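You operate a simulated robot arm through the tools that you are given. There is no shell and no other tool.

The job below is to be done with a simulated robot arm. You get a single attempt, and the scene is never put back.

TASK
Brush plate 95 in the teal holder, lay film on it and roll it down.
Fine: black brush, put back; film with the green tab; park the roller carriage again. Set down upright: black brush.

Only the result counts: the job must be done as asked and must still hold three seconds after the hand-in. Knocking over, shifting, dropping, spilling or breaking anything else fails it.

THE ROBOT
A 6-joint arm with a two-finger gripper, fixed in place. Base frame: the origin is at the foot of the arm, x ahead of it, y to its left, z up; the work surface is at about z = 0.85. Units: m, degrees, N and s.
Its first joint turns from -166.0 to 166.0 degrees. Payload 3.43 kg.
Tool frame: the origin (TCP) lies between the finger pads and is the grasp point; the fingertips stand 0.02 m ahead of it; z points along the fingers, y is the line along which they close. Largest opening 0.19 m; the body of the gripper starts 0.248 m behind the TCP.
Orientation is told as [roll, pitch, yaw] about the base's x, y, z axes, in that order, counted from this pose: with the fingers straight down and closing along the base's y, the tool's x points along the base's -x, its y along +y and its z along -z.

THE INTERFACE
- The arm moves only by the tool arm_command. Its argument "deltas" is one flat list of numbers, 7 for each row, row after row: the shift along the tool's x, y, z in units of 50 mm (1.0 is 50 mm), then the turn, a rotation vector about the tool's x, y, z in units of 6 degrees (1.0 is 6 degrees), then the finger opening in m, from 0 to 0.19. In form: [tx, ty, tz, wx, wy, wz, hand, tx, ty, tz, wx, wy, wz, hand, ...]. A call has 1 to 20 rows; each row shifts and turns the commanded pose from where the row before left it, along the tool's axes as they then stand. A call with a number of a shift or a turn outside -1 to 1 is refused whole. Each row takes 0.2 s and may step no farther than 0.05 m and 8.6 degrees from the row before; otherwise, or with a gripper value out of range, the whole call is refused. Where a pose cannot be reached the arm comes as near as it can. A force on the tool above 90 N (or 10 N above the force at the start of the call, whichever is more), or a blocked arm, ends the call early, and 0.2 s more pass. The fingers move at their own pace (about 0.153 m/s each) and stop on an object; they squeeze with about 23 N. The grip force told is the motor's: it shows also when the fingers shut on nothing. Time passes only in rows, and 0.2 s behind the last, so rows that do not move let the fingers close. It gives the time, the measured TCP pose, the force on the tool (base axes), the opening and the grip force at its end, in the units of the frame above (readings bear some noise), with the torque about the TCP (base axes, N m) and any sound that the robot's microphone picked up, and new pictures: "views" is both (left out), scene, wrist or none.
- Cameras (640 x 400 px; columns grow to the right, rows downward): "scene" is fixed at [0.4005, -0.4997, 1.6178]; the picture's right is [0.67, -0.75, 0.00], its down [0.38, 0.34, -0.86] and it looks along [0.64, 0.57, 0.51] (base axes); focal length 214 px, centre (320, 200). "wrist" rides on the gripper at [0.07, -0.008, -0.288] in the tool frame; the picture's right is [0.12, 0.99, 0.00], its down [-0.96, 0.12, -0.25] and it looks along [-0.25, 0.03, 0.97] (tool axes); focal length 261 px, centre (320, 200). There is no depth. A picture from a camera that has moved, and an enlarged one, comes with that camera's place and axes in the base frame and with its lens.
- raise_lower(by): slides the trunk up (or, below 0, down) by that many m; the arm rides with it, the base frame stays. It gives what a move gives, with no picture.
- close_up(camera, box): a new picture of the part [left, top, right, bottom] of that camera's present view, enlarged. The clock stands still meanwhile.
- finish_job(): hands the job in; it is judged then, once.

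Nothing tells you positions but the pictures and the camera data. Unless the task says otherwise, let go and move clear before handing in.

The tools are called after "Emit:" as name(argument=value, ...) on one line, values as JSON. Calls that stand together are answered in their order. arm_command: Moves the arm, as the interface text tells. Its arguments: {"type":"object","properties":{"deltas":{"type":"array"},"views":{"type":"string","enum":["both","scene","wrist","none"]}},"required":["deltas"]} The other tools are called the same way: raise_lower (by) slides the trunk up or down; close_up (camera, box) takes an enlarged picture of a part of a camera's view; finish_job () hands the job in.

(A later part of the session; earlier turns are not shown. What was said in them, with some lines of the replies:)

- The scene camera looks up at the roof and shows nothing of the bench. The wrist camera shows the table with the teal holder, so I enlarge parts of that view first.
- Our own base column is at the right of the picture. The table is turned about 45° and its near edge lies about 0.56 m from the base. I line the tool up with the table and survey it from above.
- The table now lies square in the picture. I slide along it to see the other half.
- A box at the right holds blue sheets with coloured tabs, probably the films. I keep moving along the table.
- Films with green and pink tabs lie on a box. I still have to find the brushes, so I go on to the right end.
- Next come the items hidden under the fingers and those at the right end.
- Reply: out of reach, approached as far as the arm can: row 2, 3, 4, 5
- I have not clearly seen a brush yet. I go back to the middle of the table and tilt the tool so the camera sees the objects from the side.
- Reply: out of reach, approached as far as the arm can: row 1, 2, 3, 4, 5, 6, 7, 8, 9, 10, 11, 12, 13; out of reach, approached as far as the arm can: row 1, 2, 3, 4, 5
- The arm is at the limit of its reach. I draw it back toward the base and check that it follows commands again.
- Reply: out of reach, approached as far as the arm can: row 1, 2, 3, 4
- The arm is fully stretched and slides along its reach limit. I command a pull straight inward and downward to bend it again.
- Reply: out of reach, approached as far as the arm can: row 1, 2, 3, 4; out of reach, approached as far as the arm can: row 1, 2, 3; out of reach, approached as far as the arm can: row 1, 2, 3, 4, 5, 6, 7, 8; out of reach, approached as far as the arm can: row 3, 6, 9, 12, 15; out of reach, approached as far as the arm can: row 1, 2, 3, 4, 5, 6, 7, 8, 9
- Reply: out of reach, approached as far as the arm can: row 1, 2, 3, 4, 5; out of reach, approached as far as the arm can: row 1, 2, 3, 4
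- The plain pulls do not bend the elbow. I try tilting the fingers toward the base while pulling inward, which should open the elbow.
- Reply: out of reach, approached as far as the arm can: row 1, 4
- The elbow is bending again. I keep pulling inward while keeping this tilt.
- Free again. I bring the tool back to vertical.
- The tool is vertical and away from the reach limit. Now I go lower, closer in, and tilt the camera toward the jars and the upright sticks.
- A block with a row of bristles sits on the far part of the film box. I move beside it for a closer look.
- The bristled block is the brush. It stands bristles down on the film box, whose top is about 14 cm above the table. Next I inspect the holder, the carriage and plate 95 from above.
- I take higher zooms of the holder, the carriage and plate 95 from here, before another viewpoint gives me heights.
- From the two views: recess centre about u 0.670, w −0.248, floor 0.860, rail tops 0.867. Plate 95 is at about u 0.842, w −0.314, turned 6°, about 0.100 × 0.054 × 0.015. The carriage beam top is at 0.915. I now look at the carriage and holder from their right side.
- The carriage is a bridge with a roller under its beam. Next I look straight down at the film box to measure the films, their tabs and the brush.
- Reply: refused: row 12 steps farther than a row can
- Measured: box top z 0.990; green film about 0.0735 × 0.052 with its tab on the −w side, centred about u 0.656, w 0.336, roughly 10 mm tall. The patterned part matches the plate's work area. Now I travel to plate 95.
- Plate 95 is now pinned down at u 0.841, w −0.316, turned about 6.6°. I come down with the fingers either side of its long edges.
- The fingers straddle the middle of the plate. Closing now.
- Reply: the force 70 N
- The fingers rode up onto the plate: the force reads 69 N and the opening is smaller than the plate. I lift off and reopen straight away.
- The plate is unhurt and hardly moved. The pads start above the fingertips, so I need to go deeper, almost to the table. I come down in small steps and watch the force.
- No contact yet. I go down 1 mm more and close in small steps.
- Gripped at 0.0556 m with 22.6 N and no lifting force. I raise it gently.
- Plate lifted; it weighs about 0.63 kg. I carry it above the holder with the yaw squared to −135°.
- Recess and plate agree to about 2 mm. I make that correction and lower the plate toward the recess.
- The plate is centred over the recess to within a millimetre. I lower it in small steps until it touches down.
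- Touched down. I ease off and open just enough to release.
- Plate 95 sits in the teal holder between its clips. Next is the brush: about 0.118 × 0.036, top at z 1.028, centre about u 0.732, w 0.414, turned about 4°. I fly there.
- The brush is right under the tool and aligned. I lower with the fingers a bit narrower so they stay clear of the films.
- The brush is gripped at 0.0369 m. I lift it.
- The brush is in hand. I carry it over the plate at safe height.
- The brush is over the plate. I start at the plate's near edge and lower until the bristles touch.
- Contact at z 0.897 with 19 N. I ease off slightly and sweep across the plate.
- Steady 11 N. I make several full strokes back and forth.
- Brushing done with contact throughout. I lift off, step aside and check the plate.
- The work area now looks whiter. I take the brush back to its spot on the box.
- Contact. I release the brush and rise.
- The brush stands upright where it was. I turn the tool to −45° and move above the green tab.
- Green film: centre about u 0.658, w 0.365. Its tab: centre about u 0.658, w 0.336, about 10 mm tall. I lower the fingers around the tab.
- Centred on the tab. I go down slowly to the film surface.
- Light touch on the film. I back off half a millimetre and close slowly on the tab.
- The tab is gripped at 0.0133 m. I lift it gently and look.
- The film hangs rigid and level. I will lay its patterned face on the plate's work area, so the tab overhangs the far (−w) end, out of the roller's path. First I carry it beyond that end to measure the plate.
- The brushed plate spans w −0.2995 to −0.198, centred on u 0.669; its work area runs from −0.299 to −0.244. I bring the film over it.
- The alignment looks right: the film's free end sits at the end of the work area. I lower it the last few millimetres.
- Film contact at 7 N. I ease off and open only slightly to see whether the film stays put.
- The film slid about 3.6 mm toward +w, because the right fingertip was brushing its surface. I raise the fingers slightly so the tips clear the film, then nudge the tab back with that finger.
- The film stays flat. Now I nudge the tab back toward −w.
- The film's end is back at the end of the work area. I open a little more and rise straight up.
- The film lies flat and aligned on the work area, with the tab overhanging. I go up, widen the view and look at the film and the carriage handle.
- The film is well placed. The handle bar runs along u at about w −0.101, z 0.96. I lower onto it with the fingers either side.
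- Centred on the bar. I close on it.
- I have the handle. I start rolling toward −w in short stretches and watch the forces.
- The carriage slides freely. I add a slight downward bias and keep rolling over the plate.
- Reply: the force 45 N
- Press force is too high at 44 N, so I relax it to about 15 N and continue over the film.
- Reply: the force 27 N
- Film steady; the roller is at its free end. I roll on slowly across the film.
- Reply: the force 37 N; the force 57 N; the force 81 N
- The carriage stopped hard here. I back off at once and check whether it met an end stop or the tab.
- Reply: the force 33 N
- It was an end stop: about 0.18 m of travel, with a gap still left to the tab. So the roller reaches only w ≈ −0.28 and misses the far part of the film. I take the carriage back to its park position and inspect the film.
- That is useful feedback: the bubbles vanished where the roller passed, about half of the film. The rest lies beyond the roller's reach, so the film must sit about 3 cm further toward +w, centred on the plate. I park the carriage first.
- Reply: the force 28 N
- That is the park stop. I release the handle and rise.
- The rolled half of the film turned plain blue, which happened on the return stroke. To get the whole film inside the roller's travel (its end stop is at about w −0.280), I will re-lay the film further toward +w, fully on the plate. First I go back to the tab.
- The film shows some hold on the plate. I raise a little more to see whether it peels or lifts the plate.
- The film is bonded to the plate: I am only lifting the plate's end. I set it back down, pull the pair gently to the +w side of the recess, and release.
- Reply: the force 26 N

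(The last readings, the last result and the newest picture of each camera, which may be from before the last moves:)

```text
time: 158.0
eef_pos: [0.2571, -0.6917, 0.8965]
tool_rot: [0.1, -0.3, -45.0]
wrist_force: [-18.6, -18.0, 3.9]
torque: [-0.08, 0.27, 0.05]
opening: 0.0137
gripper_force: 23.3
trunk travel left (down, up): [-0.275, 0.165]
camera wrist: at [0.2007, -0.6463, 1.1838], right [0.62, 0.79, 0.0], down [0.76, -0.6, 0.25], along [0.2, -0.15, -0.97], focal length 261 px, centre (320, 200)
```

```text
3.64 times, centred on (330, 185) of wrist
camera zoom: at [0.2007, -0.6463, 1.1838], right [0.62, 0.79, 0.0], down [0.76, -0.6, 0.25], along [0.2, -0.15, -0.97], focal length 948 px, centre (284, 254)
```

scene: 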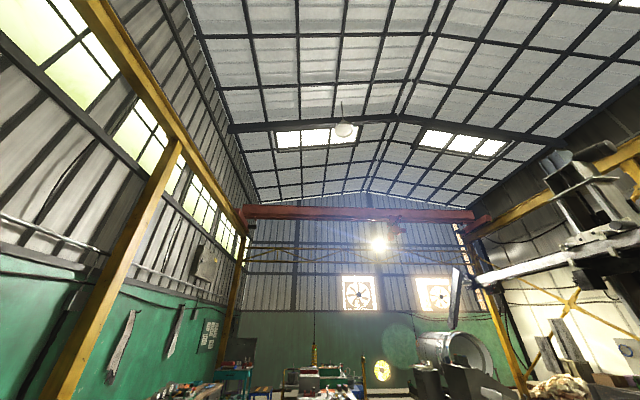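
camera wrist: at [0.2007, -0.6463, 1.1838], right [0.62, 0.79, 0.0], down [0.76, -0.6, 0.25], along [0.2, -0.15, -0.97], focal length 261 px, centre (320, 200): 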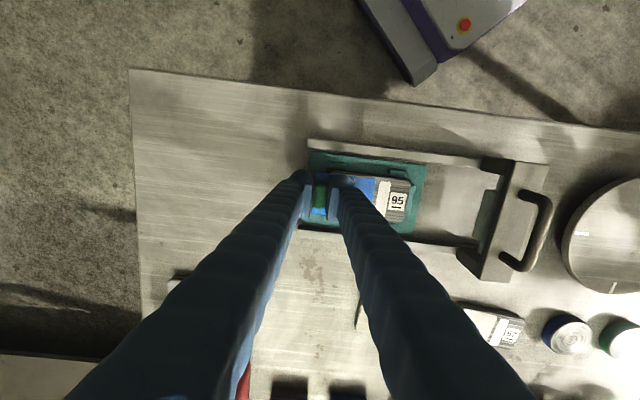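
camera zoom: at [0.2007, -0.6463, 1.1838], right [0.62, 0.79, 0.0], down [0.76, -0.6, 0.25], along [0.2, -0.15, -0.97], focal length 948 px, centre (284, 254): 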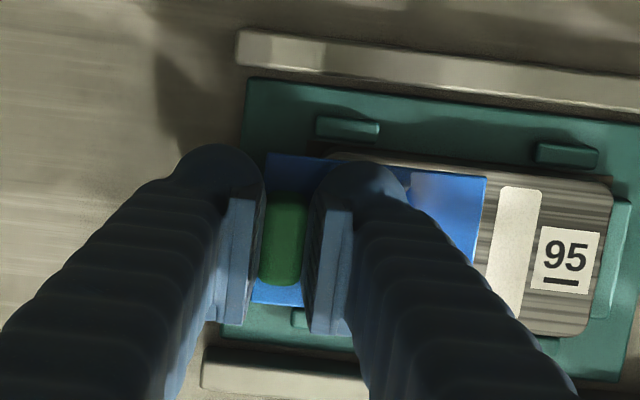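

The plate is against the +w clip. I relax, release the tab and rise.

Emit:
arm_command(deltas=[0, -0.045, 0, 0, 0, 0, 0.01, 0, 0, 0, 0, 0, 0, 0.02, 0, 0, 0, 0, 0, 0, 0.034, 0, 0, -0.2, 0, 0, 0, 0.034, 0, 0, -0.8, 0, 0, 0, 0.034, 0, 0, -1, 0, 0, 0, 0.034, 0, 0, -1, 0, 0, 0, 0.05, 0, 0.5, -0.8, 0, 0, 0, 0.05, 0, 1, 0, 0, 0, 0, 0.05, 0, 1, 0, 0, 0, 0, 0.05, 0, 0, 0, 0, 0, 0, 0.05], views="wrist")

Emit:
close_up(camera="wrist", box=[190, 120, 350, 240])

```text
time: 160.4
eef_pos: [0.3429, -0.6015, 1.0888]
tool_rot: [0.1, -0.1, -45.0]
wrist_force: [-0.7, 0.8, 0.0]
torque: [-0.06, 0.04, 0.02]
opening: 0.0502
gripper_force: 0.1
trunk travel left (down, up): [-0.275, 0.165]
camera wrist: at [0.2872, -0.5576, 1.3764], right [0.62, 0.79, 0.0], down [0.76, -0.6, 0.25], along [0.2, -0.15, -0.97], focal length 261 px, centre (320, 200)
```

wrist: 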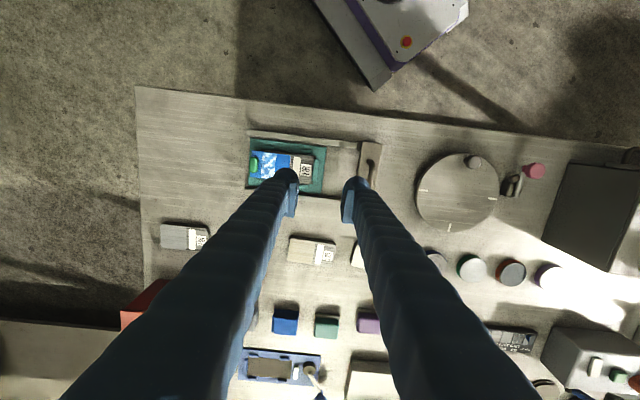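

```text
3.33 times, centred on (270, 180) of wrist
camera zoom: at [0.2872, -0.5576, 1.3764], right [0.62, 0.79, 0.0], down [0.76, -0.6, 0.25], along [0.2, -0.15, -0.97], focal length 869 px, centre (487, 267)
```

zoom: 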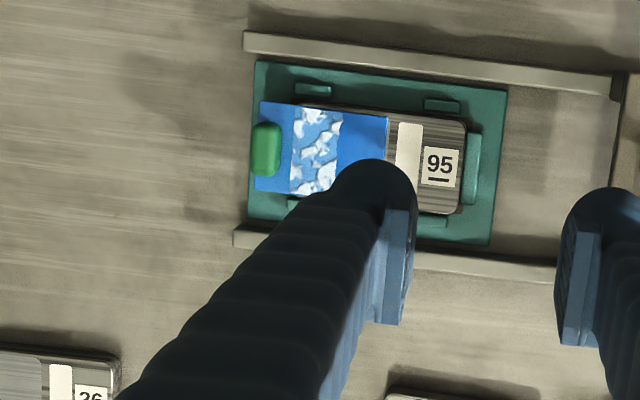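

I grip the carriage handle again for another pass, this time watching the film along the way.

Emit:
arm_command(deltas=[0.02, 0.84, 0, 0, 0, 0, 0.05, 0.02, 0.83, 0, 0, 0, 0, 0.05, 0, 0, 0.9, 0, 0, 0, 0.05, 0, 0, 0.9, 0, 0, 0, 0.05, 0, 0, 0.68, 0, 0, 0, 0.05, 0, 0, 0, 0, 0, 0, 0.05], views="wrist")

```text
time: 161.8
eef_pos: [0.4029, -0.5412, 0.9619]
tool_rot: [0.1, 0.0, -44.9]
wrist_force: [0.1, 0.1, -0.7]
torque: [0.07, -0.02, -0.02]
opening: 0.05
gripper_force: 0.1
trunk travel left (down, up): [-0.275, 0.165]
camera wrist: at [0.3463, -0.4974, 1.2504], right [0.62, 0.79, 0.0], down [0.76, -0.6, 0.25], along [0.2, -0.15, -0.97], focal length 261 px, centre (320, 200)
```

wrist: 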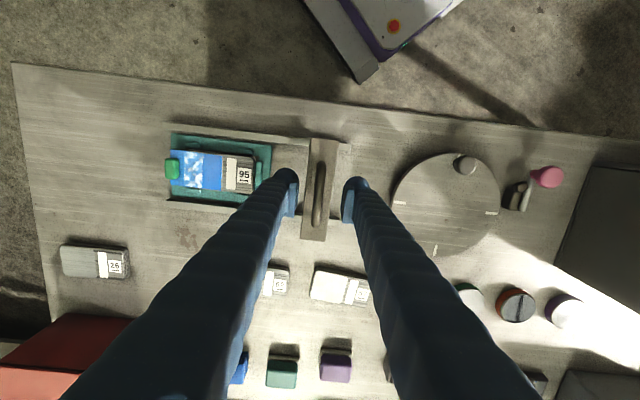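

Emit:
arm_command(deltas=[0, 0, -0.05, 0, 0, 0, 0.03, 0, 0, 0, 0, 0, 0, 0.018, 0, 0, 0, 0, 0, 0, 0.01, 0, 0, 0, 0, 0, 0, 0.004, 0, 0, 0, 0, 0, 0, 0.004, 0, -0.25, 0, 0, 0, 0, 0.004, 0, -0.25, 0, 0, 0, 0, 0.004, 0, -0.25, 0, 0, 0, 0, 0.004, 0, -0.25, 0, 0, 0, 0, 0.004, 0, -0.25, 0, 0, 0, 0, 0.004, 0, -0.25, 0, 0, 0, 0, 0.004, 0, -0.25, 0, 0, 0, 0, 0.004, 0, 0, 0, 0, 0, 0, 0.004], views="none")

```text
time: 164.6
eef_pos: [0.3402, -0.6031, 0.965]
tool_rot: [0.1, 0.0, -44.9]
wrist_force: [-4.2, 4.8, 13.8]
torque: [0.17, 0.2, -0.01]
opening: 0.0091
gripper_force: 43.0
trunk travel left (down, up): [-0.275, 0.165]
```

Emit:
arm_command(deltas=[0, -0.25, 0, 0, 0, 0, 0.004, 0, -0.25, 0, 0, 0, 0, 0.004, 0, -0.25, 0, 0, 0, 0, 0.004, 0, -0.25, 0, 0, 0, 0, 0.004, 0, -0.25, 0, 0, 0, 0, 0.004, 0, -0.25, 0, 0, 0, 0, 0.004, 0, -0.2, 0, 0, 0, 0, 0.004, 0, -0.1, 0, 0, 0, 0, 0.004, 0, 0, 0, 0, 0, 0, 0.004], views="wrist")

Emit:
close_up(camera="wrist", box=[240, 120, 400, 240])

```text
time: 166.6
eef_pos: [0.2753, -0.6689, 0.9651]
tool_rot: [-0.1, -0.3, -44.9]
wrist_force: [1.2, 1.4, 12.0]
torque: [0.06, 0.01, -0.06]
opening: 0.0091
gripper_force: 42.6
trunk travel left (down, up): [-0.275, 0.165]
camera wrist: at [0.2192, -0.6236, 1.253], right [0.62, 0.79, 0.0], down [0.76, -0.6, 0.25], along [0.2, -0.15, -0.97], focal length 261 px, centre (320, 200)
```

wrist: 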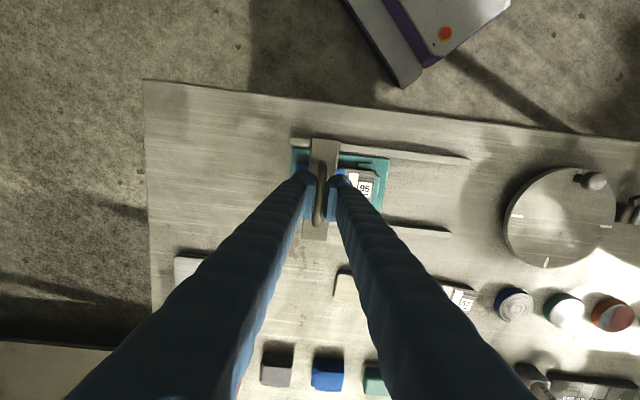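

```text
3.33 times, centred on (320, 180) of wrist
camera zoom: at [0.2192, -0.6236, 1.253], right [0.62, 0.79, 0.0], down [0.76, -0.6, 0.25], along [0.2, -0.15, -0.97], focal length 869 px, centre (320, 267)
```

zoom: 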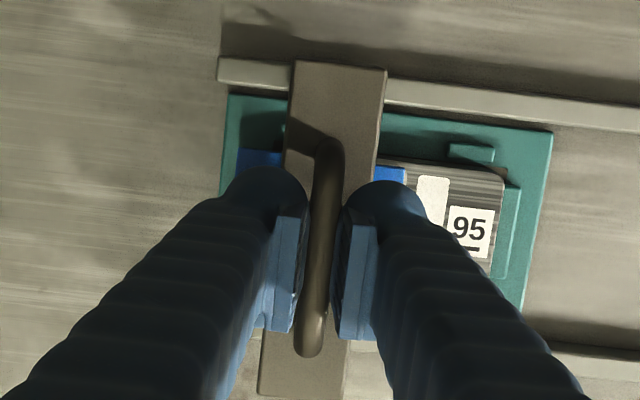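

Emit:
arm_command(deltas=[0, -0.04, 0, 0, 0, 0, 0.004, 0, 0, 0, 0, 0, 0, 0.004], views="none")

Emit:
arm_command(deltas=[0, 0.2, 0, 0, 0, 0, 0.004, 0, 0.25, 0, 0, 0, 0, 0.004, 0, 0.25, 0, 0, 0, 0, 0.004, 0, 0.25, 0, 0, 0, 0, 0.004, 0, 0.25, 0, 0, 0, 0, 0.004, 0, 0.25, 0, 0, 0, 0, 0.004, 0, 0.25, 0, 0, 0, 0, 0.004, 0, 0, 0, 0, 0, 0, 0.004], views="wrist")

Emit:
close_up(camera="wrist", box=[190, 120, 350, 240])

```text
time: 167.2
eef_pos: [0.2745, -0.6683, 0.9643]
tool_rot: [0.0, -0.2, -45.0]
wrist_force: [3.0, 1.9, 18.5]
torque: [0.24, 0.19, -0.05]
opening: 0.0089
gripper_force: 42.5
trunk travel left (down, up): [-0.275, 0.165]
```

```text
time: 169.0
eef_pos: [0.3348, -0.6073, 0.9645]
tool_rot: [0.1, 0.0, -44.9]
wrist_force: [-0.1, -0.4, 18.0]
torque: [0.14, 0.11, -0.01]
opening: 0.009
gripper_force: 42.5
trunk travel left (down, up): [-0.275, 0.165]
camera wrist: at [0.2793, -0.5642, 1.2531], right [0.62, 0.79, 0.0], down [0.76, -0.6, 0.25], along [0.2, -0.15, -0.97], focal length 261 px, centre (320, 200)
```

wrist: 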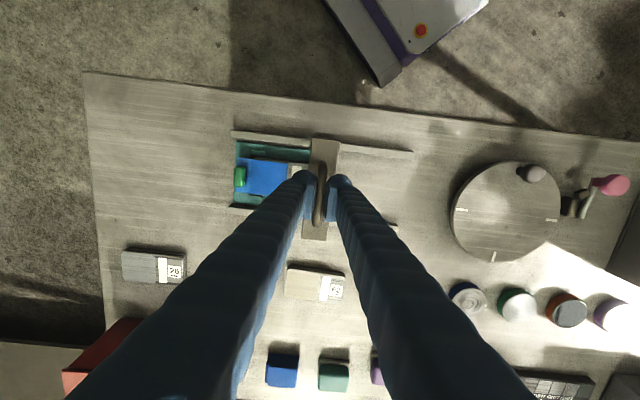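

```text
3.33 times, centred on (270, 180) of wrist
camera zoom: at [0.2793, -0.5642, 1.2531], right [0.62, 0.79, 0.0], down [0.76, -0.6, 0.25], along [0.2, -0.15, -0.97], focal length 869 px, centre (487, 267)
```

zoom: 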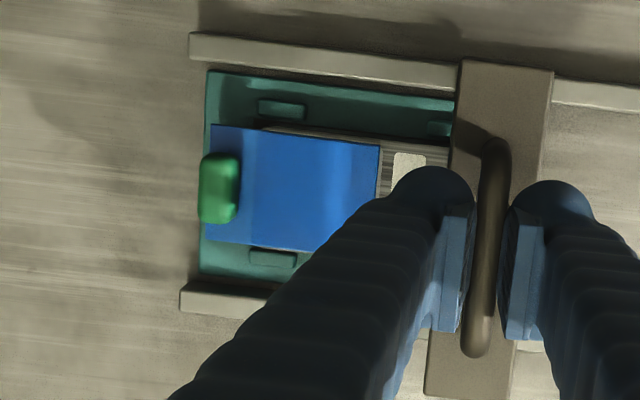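

All bubbles are gone: the second pass finished the film. Now I park the carriage against its stop.

Emit:
arm_command(deltas=[0, 0.25, -0.01, 0, 0, 0, 0.004, 0, 0.25, 0, 0, 0, 0, 0.004, 0, 0.25, 0, 0, 0, 0, 0.004, 0, 0.25, 0, 0, 0, 0, 0.004, 0, 0.25, 0, 0, 0, 0, 0.004, 0, 0.25, 0, 0, 0, 0, 0.004, 0, 0.2, 0, 0, 0, 0, 0.004, 0, 0.1, 0, 0, 0, 0, 0.004, 0, 0, 0, 0, 0, 0, 0.004], views="none")

Emit:
arm_command(deltas=[0, 0.05, 0, 0, 0, 0, 0.004, 0, 0, 0, 0, 0, 0, 0.004], views="none")

```text
time: 171.0
eef_pos: [0.3983, -0.5442, 0.9655]
tool_rot: [0.0, -0.1, -44.9]
wrist_force: [0.1, -0.3, 10.1]
torque: [-0.06, -0.07, 0.02]
opening: 0.009
gripper_force: 42.7
trunk travel left (down, up): [-0.275, 0.165]
```

```text
time: 171.6
eef_pos: [0.4016, -0.5421, 0.965]
tool_rot: [0.1, -0.2, -44.9]
wrist_force: [-0.1, 0.2, 10.5]
torque: [0.05, 0.11, 0.01]
opening: 0.0086
gripper_force: 42.5
trunk travel left (down, up): [-0.275, 0.165]
```

Emit:
arm_command(deltas=[0, 0.04, 0, 0, 0, 0, 0.004, 0, 0, 0, 0, 0, 0, 0.004], views="none")

```text
time: 172.2
eef_pos: [0.4004, -0.5421, 0.9658]
tool_rot: [0.2, -0.1, -45.0]
wrist_force: [-6.8, -3.6, 8.7]
torque: [0.06, 0.18, 0.08]
opening: 0.0086
gripper_force: 42.2
trunk travel left (down, up): [-0.275, 0.165]
```

At the park stop. I let go, rise and take a final look at everything.

Emit:
arm_command(deltas=[0, -0.01, 0, 0, 0, 0, 0.012, 0, 0, 0, 0, 0, 0, 0.025, 0, 0, 0, 0, 0, 0, 0.05, 0, 0, -0.6, 0, 0, 0, 0.05, 0, 0, -1, 0, 0, 0, 0.05, 0, 0, -1, 0, 0, 0, 0.05, 0, 0, -1, 0, 0, 0, 0.1, 0, 0, -1, 0, 0, 0, 0.15, 0.8, 0, 0, 0, 0, 0, 0.19, 0, 0, 0, 0, 0, 0, 0.19], views="wrist")

Emit:
close_up(camera="wrist", box=[200, 130, 400, 250])

Emit:
close_up(camera="wrist", box=[400, 100, 640, 300])

```text
time: 174.4
eef_pos: [0.3753, -0.5151, 1.1942]
tool_rot: [0.1, -0.1, -44.8]
wrist_force: [0.1, -0.4, -0.6]
torque: [-0.06, 0.06, 0.0]
opening: 0.1901
gripper_force: 0.1
trunk travel left (down, up): [-0.275, 0.165]
camera wrist: at [0.3197, -0.471, 1.4824], right [0.62, 0.79, 0.0], down [0.76, -0.6, 0.25], along [0.2, -0.15, -0.97], focal length 261 px, centre (320, 200)
```

wrist: 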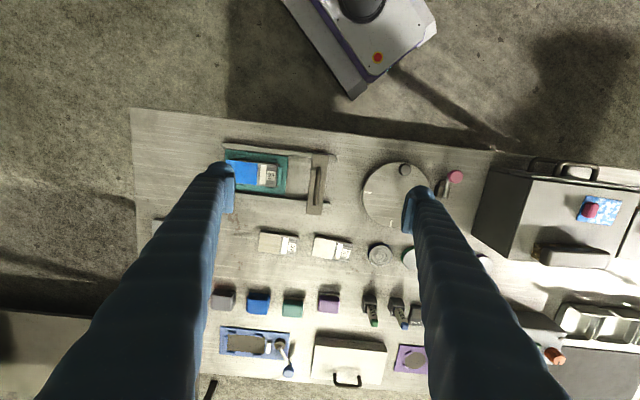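

```text
3.20 times, centred on (300, 190) of wrist
camera zoom: at [0.3197, -0.471, 1.4824], right [0.62, 0.79, 0.0], down [0.76, -0.6, 0.25], along [0.2, -0.15, -0.97], focal length 834 px, centre (384, 232)
```

zoom: 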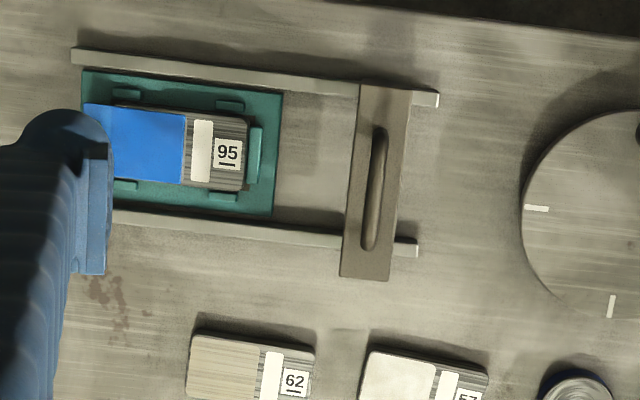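

```text
2.00 times, centred on (520, 200) of wrist
camera zoom: at [0.3197, -0.471, 1.4824], right [0.62, 0.79, 0.0], down [0.76, -0.6, 0.25], along [0.2, -0.15, -0.97], focal length 521 px, centre (-80, 200)
```

zoom: 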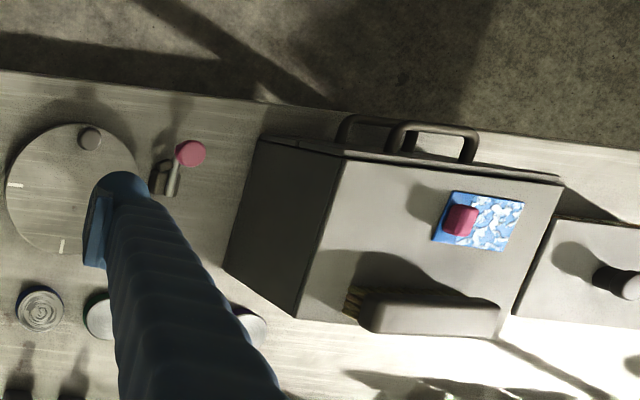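

Plate 95 is seated in the teal holder, with the green-tab film bonded flat and free of bubbles. The carriage is parked, the black brush stands upright in its old place, and the gripper is empty and clear. Handing in.

Emit:
finish_job()

```text
The job is handed in.
```

I finished the job and handed it in. I don't know the verdict, because the hand-in returned no result.

- **Plate:** Plate 95 sits in the teal holder between the clips. My first grip slipped onto its top and pressed it with about 69 N. It looked undamaged, and the second grip held.
- **Brushing:** I brushed it with the black brush in several full strokes at about 6–11 N, after a first touch of 19 N. The brush is back on the film box in its old spot, standing bristles down.
- **Film:** The film with the green tab is bonded flat to the plate. It covers the lighter work area and leaves the number showing. The tab overhangs the far end of the plate, and I guessed that orientation because nothing in the task stated it.
- **Rolling:** One pass of the roller cleared only half of the bubbles, so I did a second and none were left. On the first pass I pushed the carriage against its end stop, up to about 77 N, then backed off.
- **Carriage:** It is parked again, against its stop at the near end.
- **Extra handling:** Between passes I tried to move the film. It was already stuck, so this lifted one end of the plate a few millimetres. I set it back down and moved the plate about 2 mm toward the carriage, still inside the holder.

In the final view I saw nothing else knocked over or moved.
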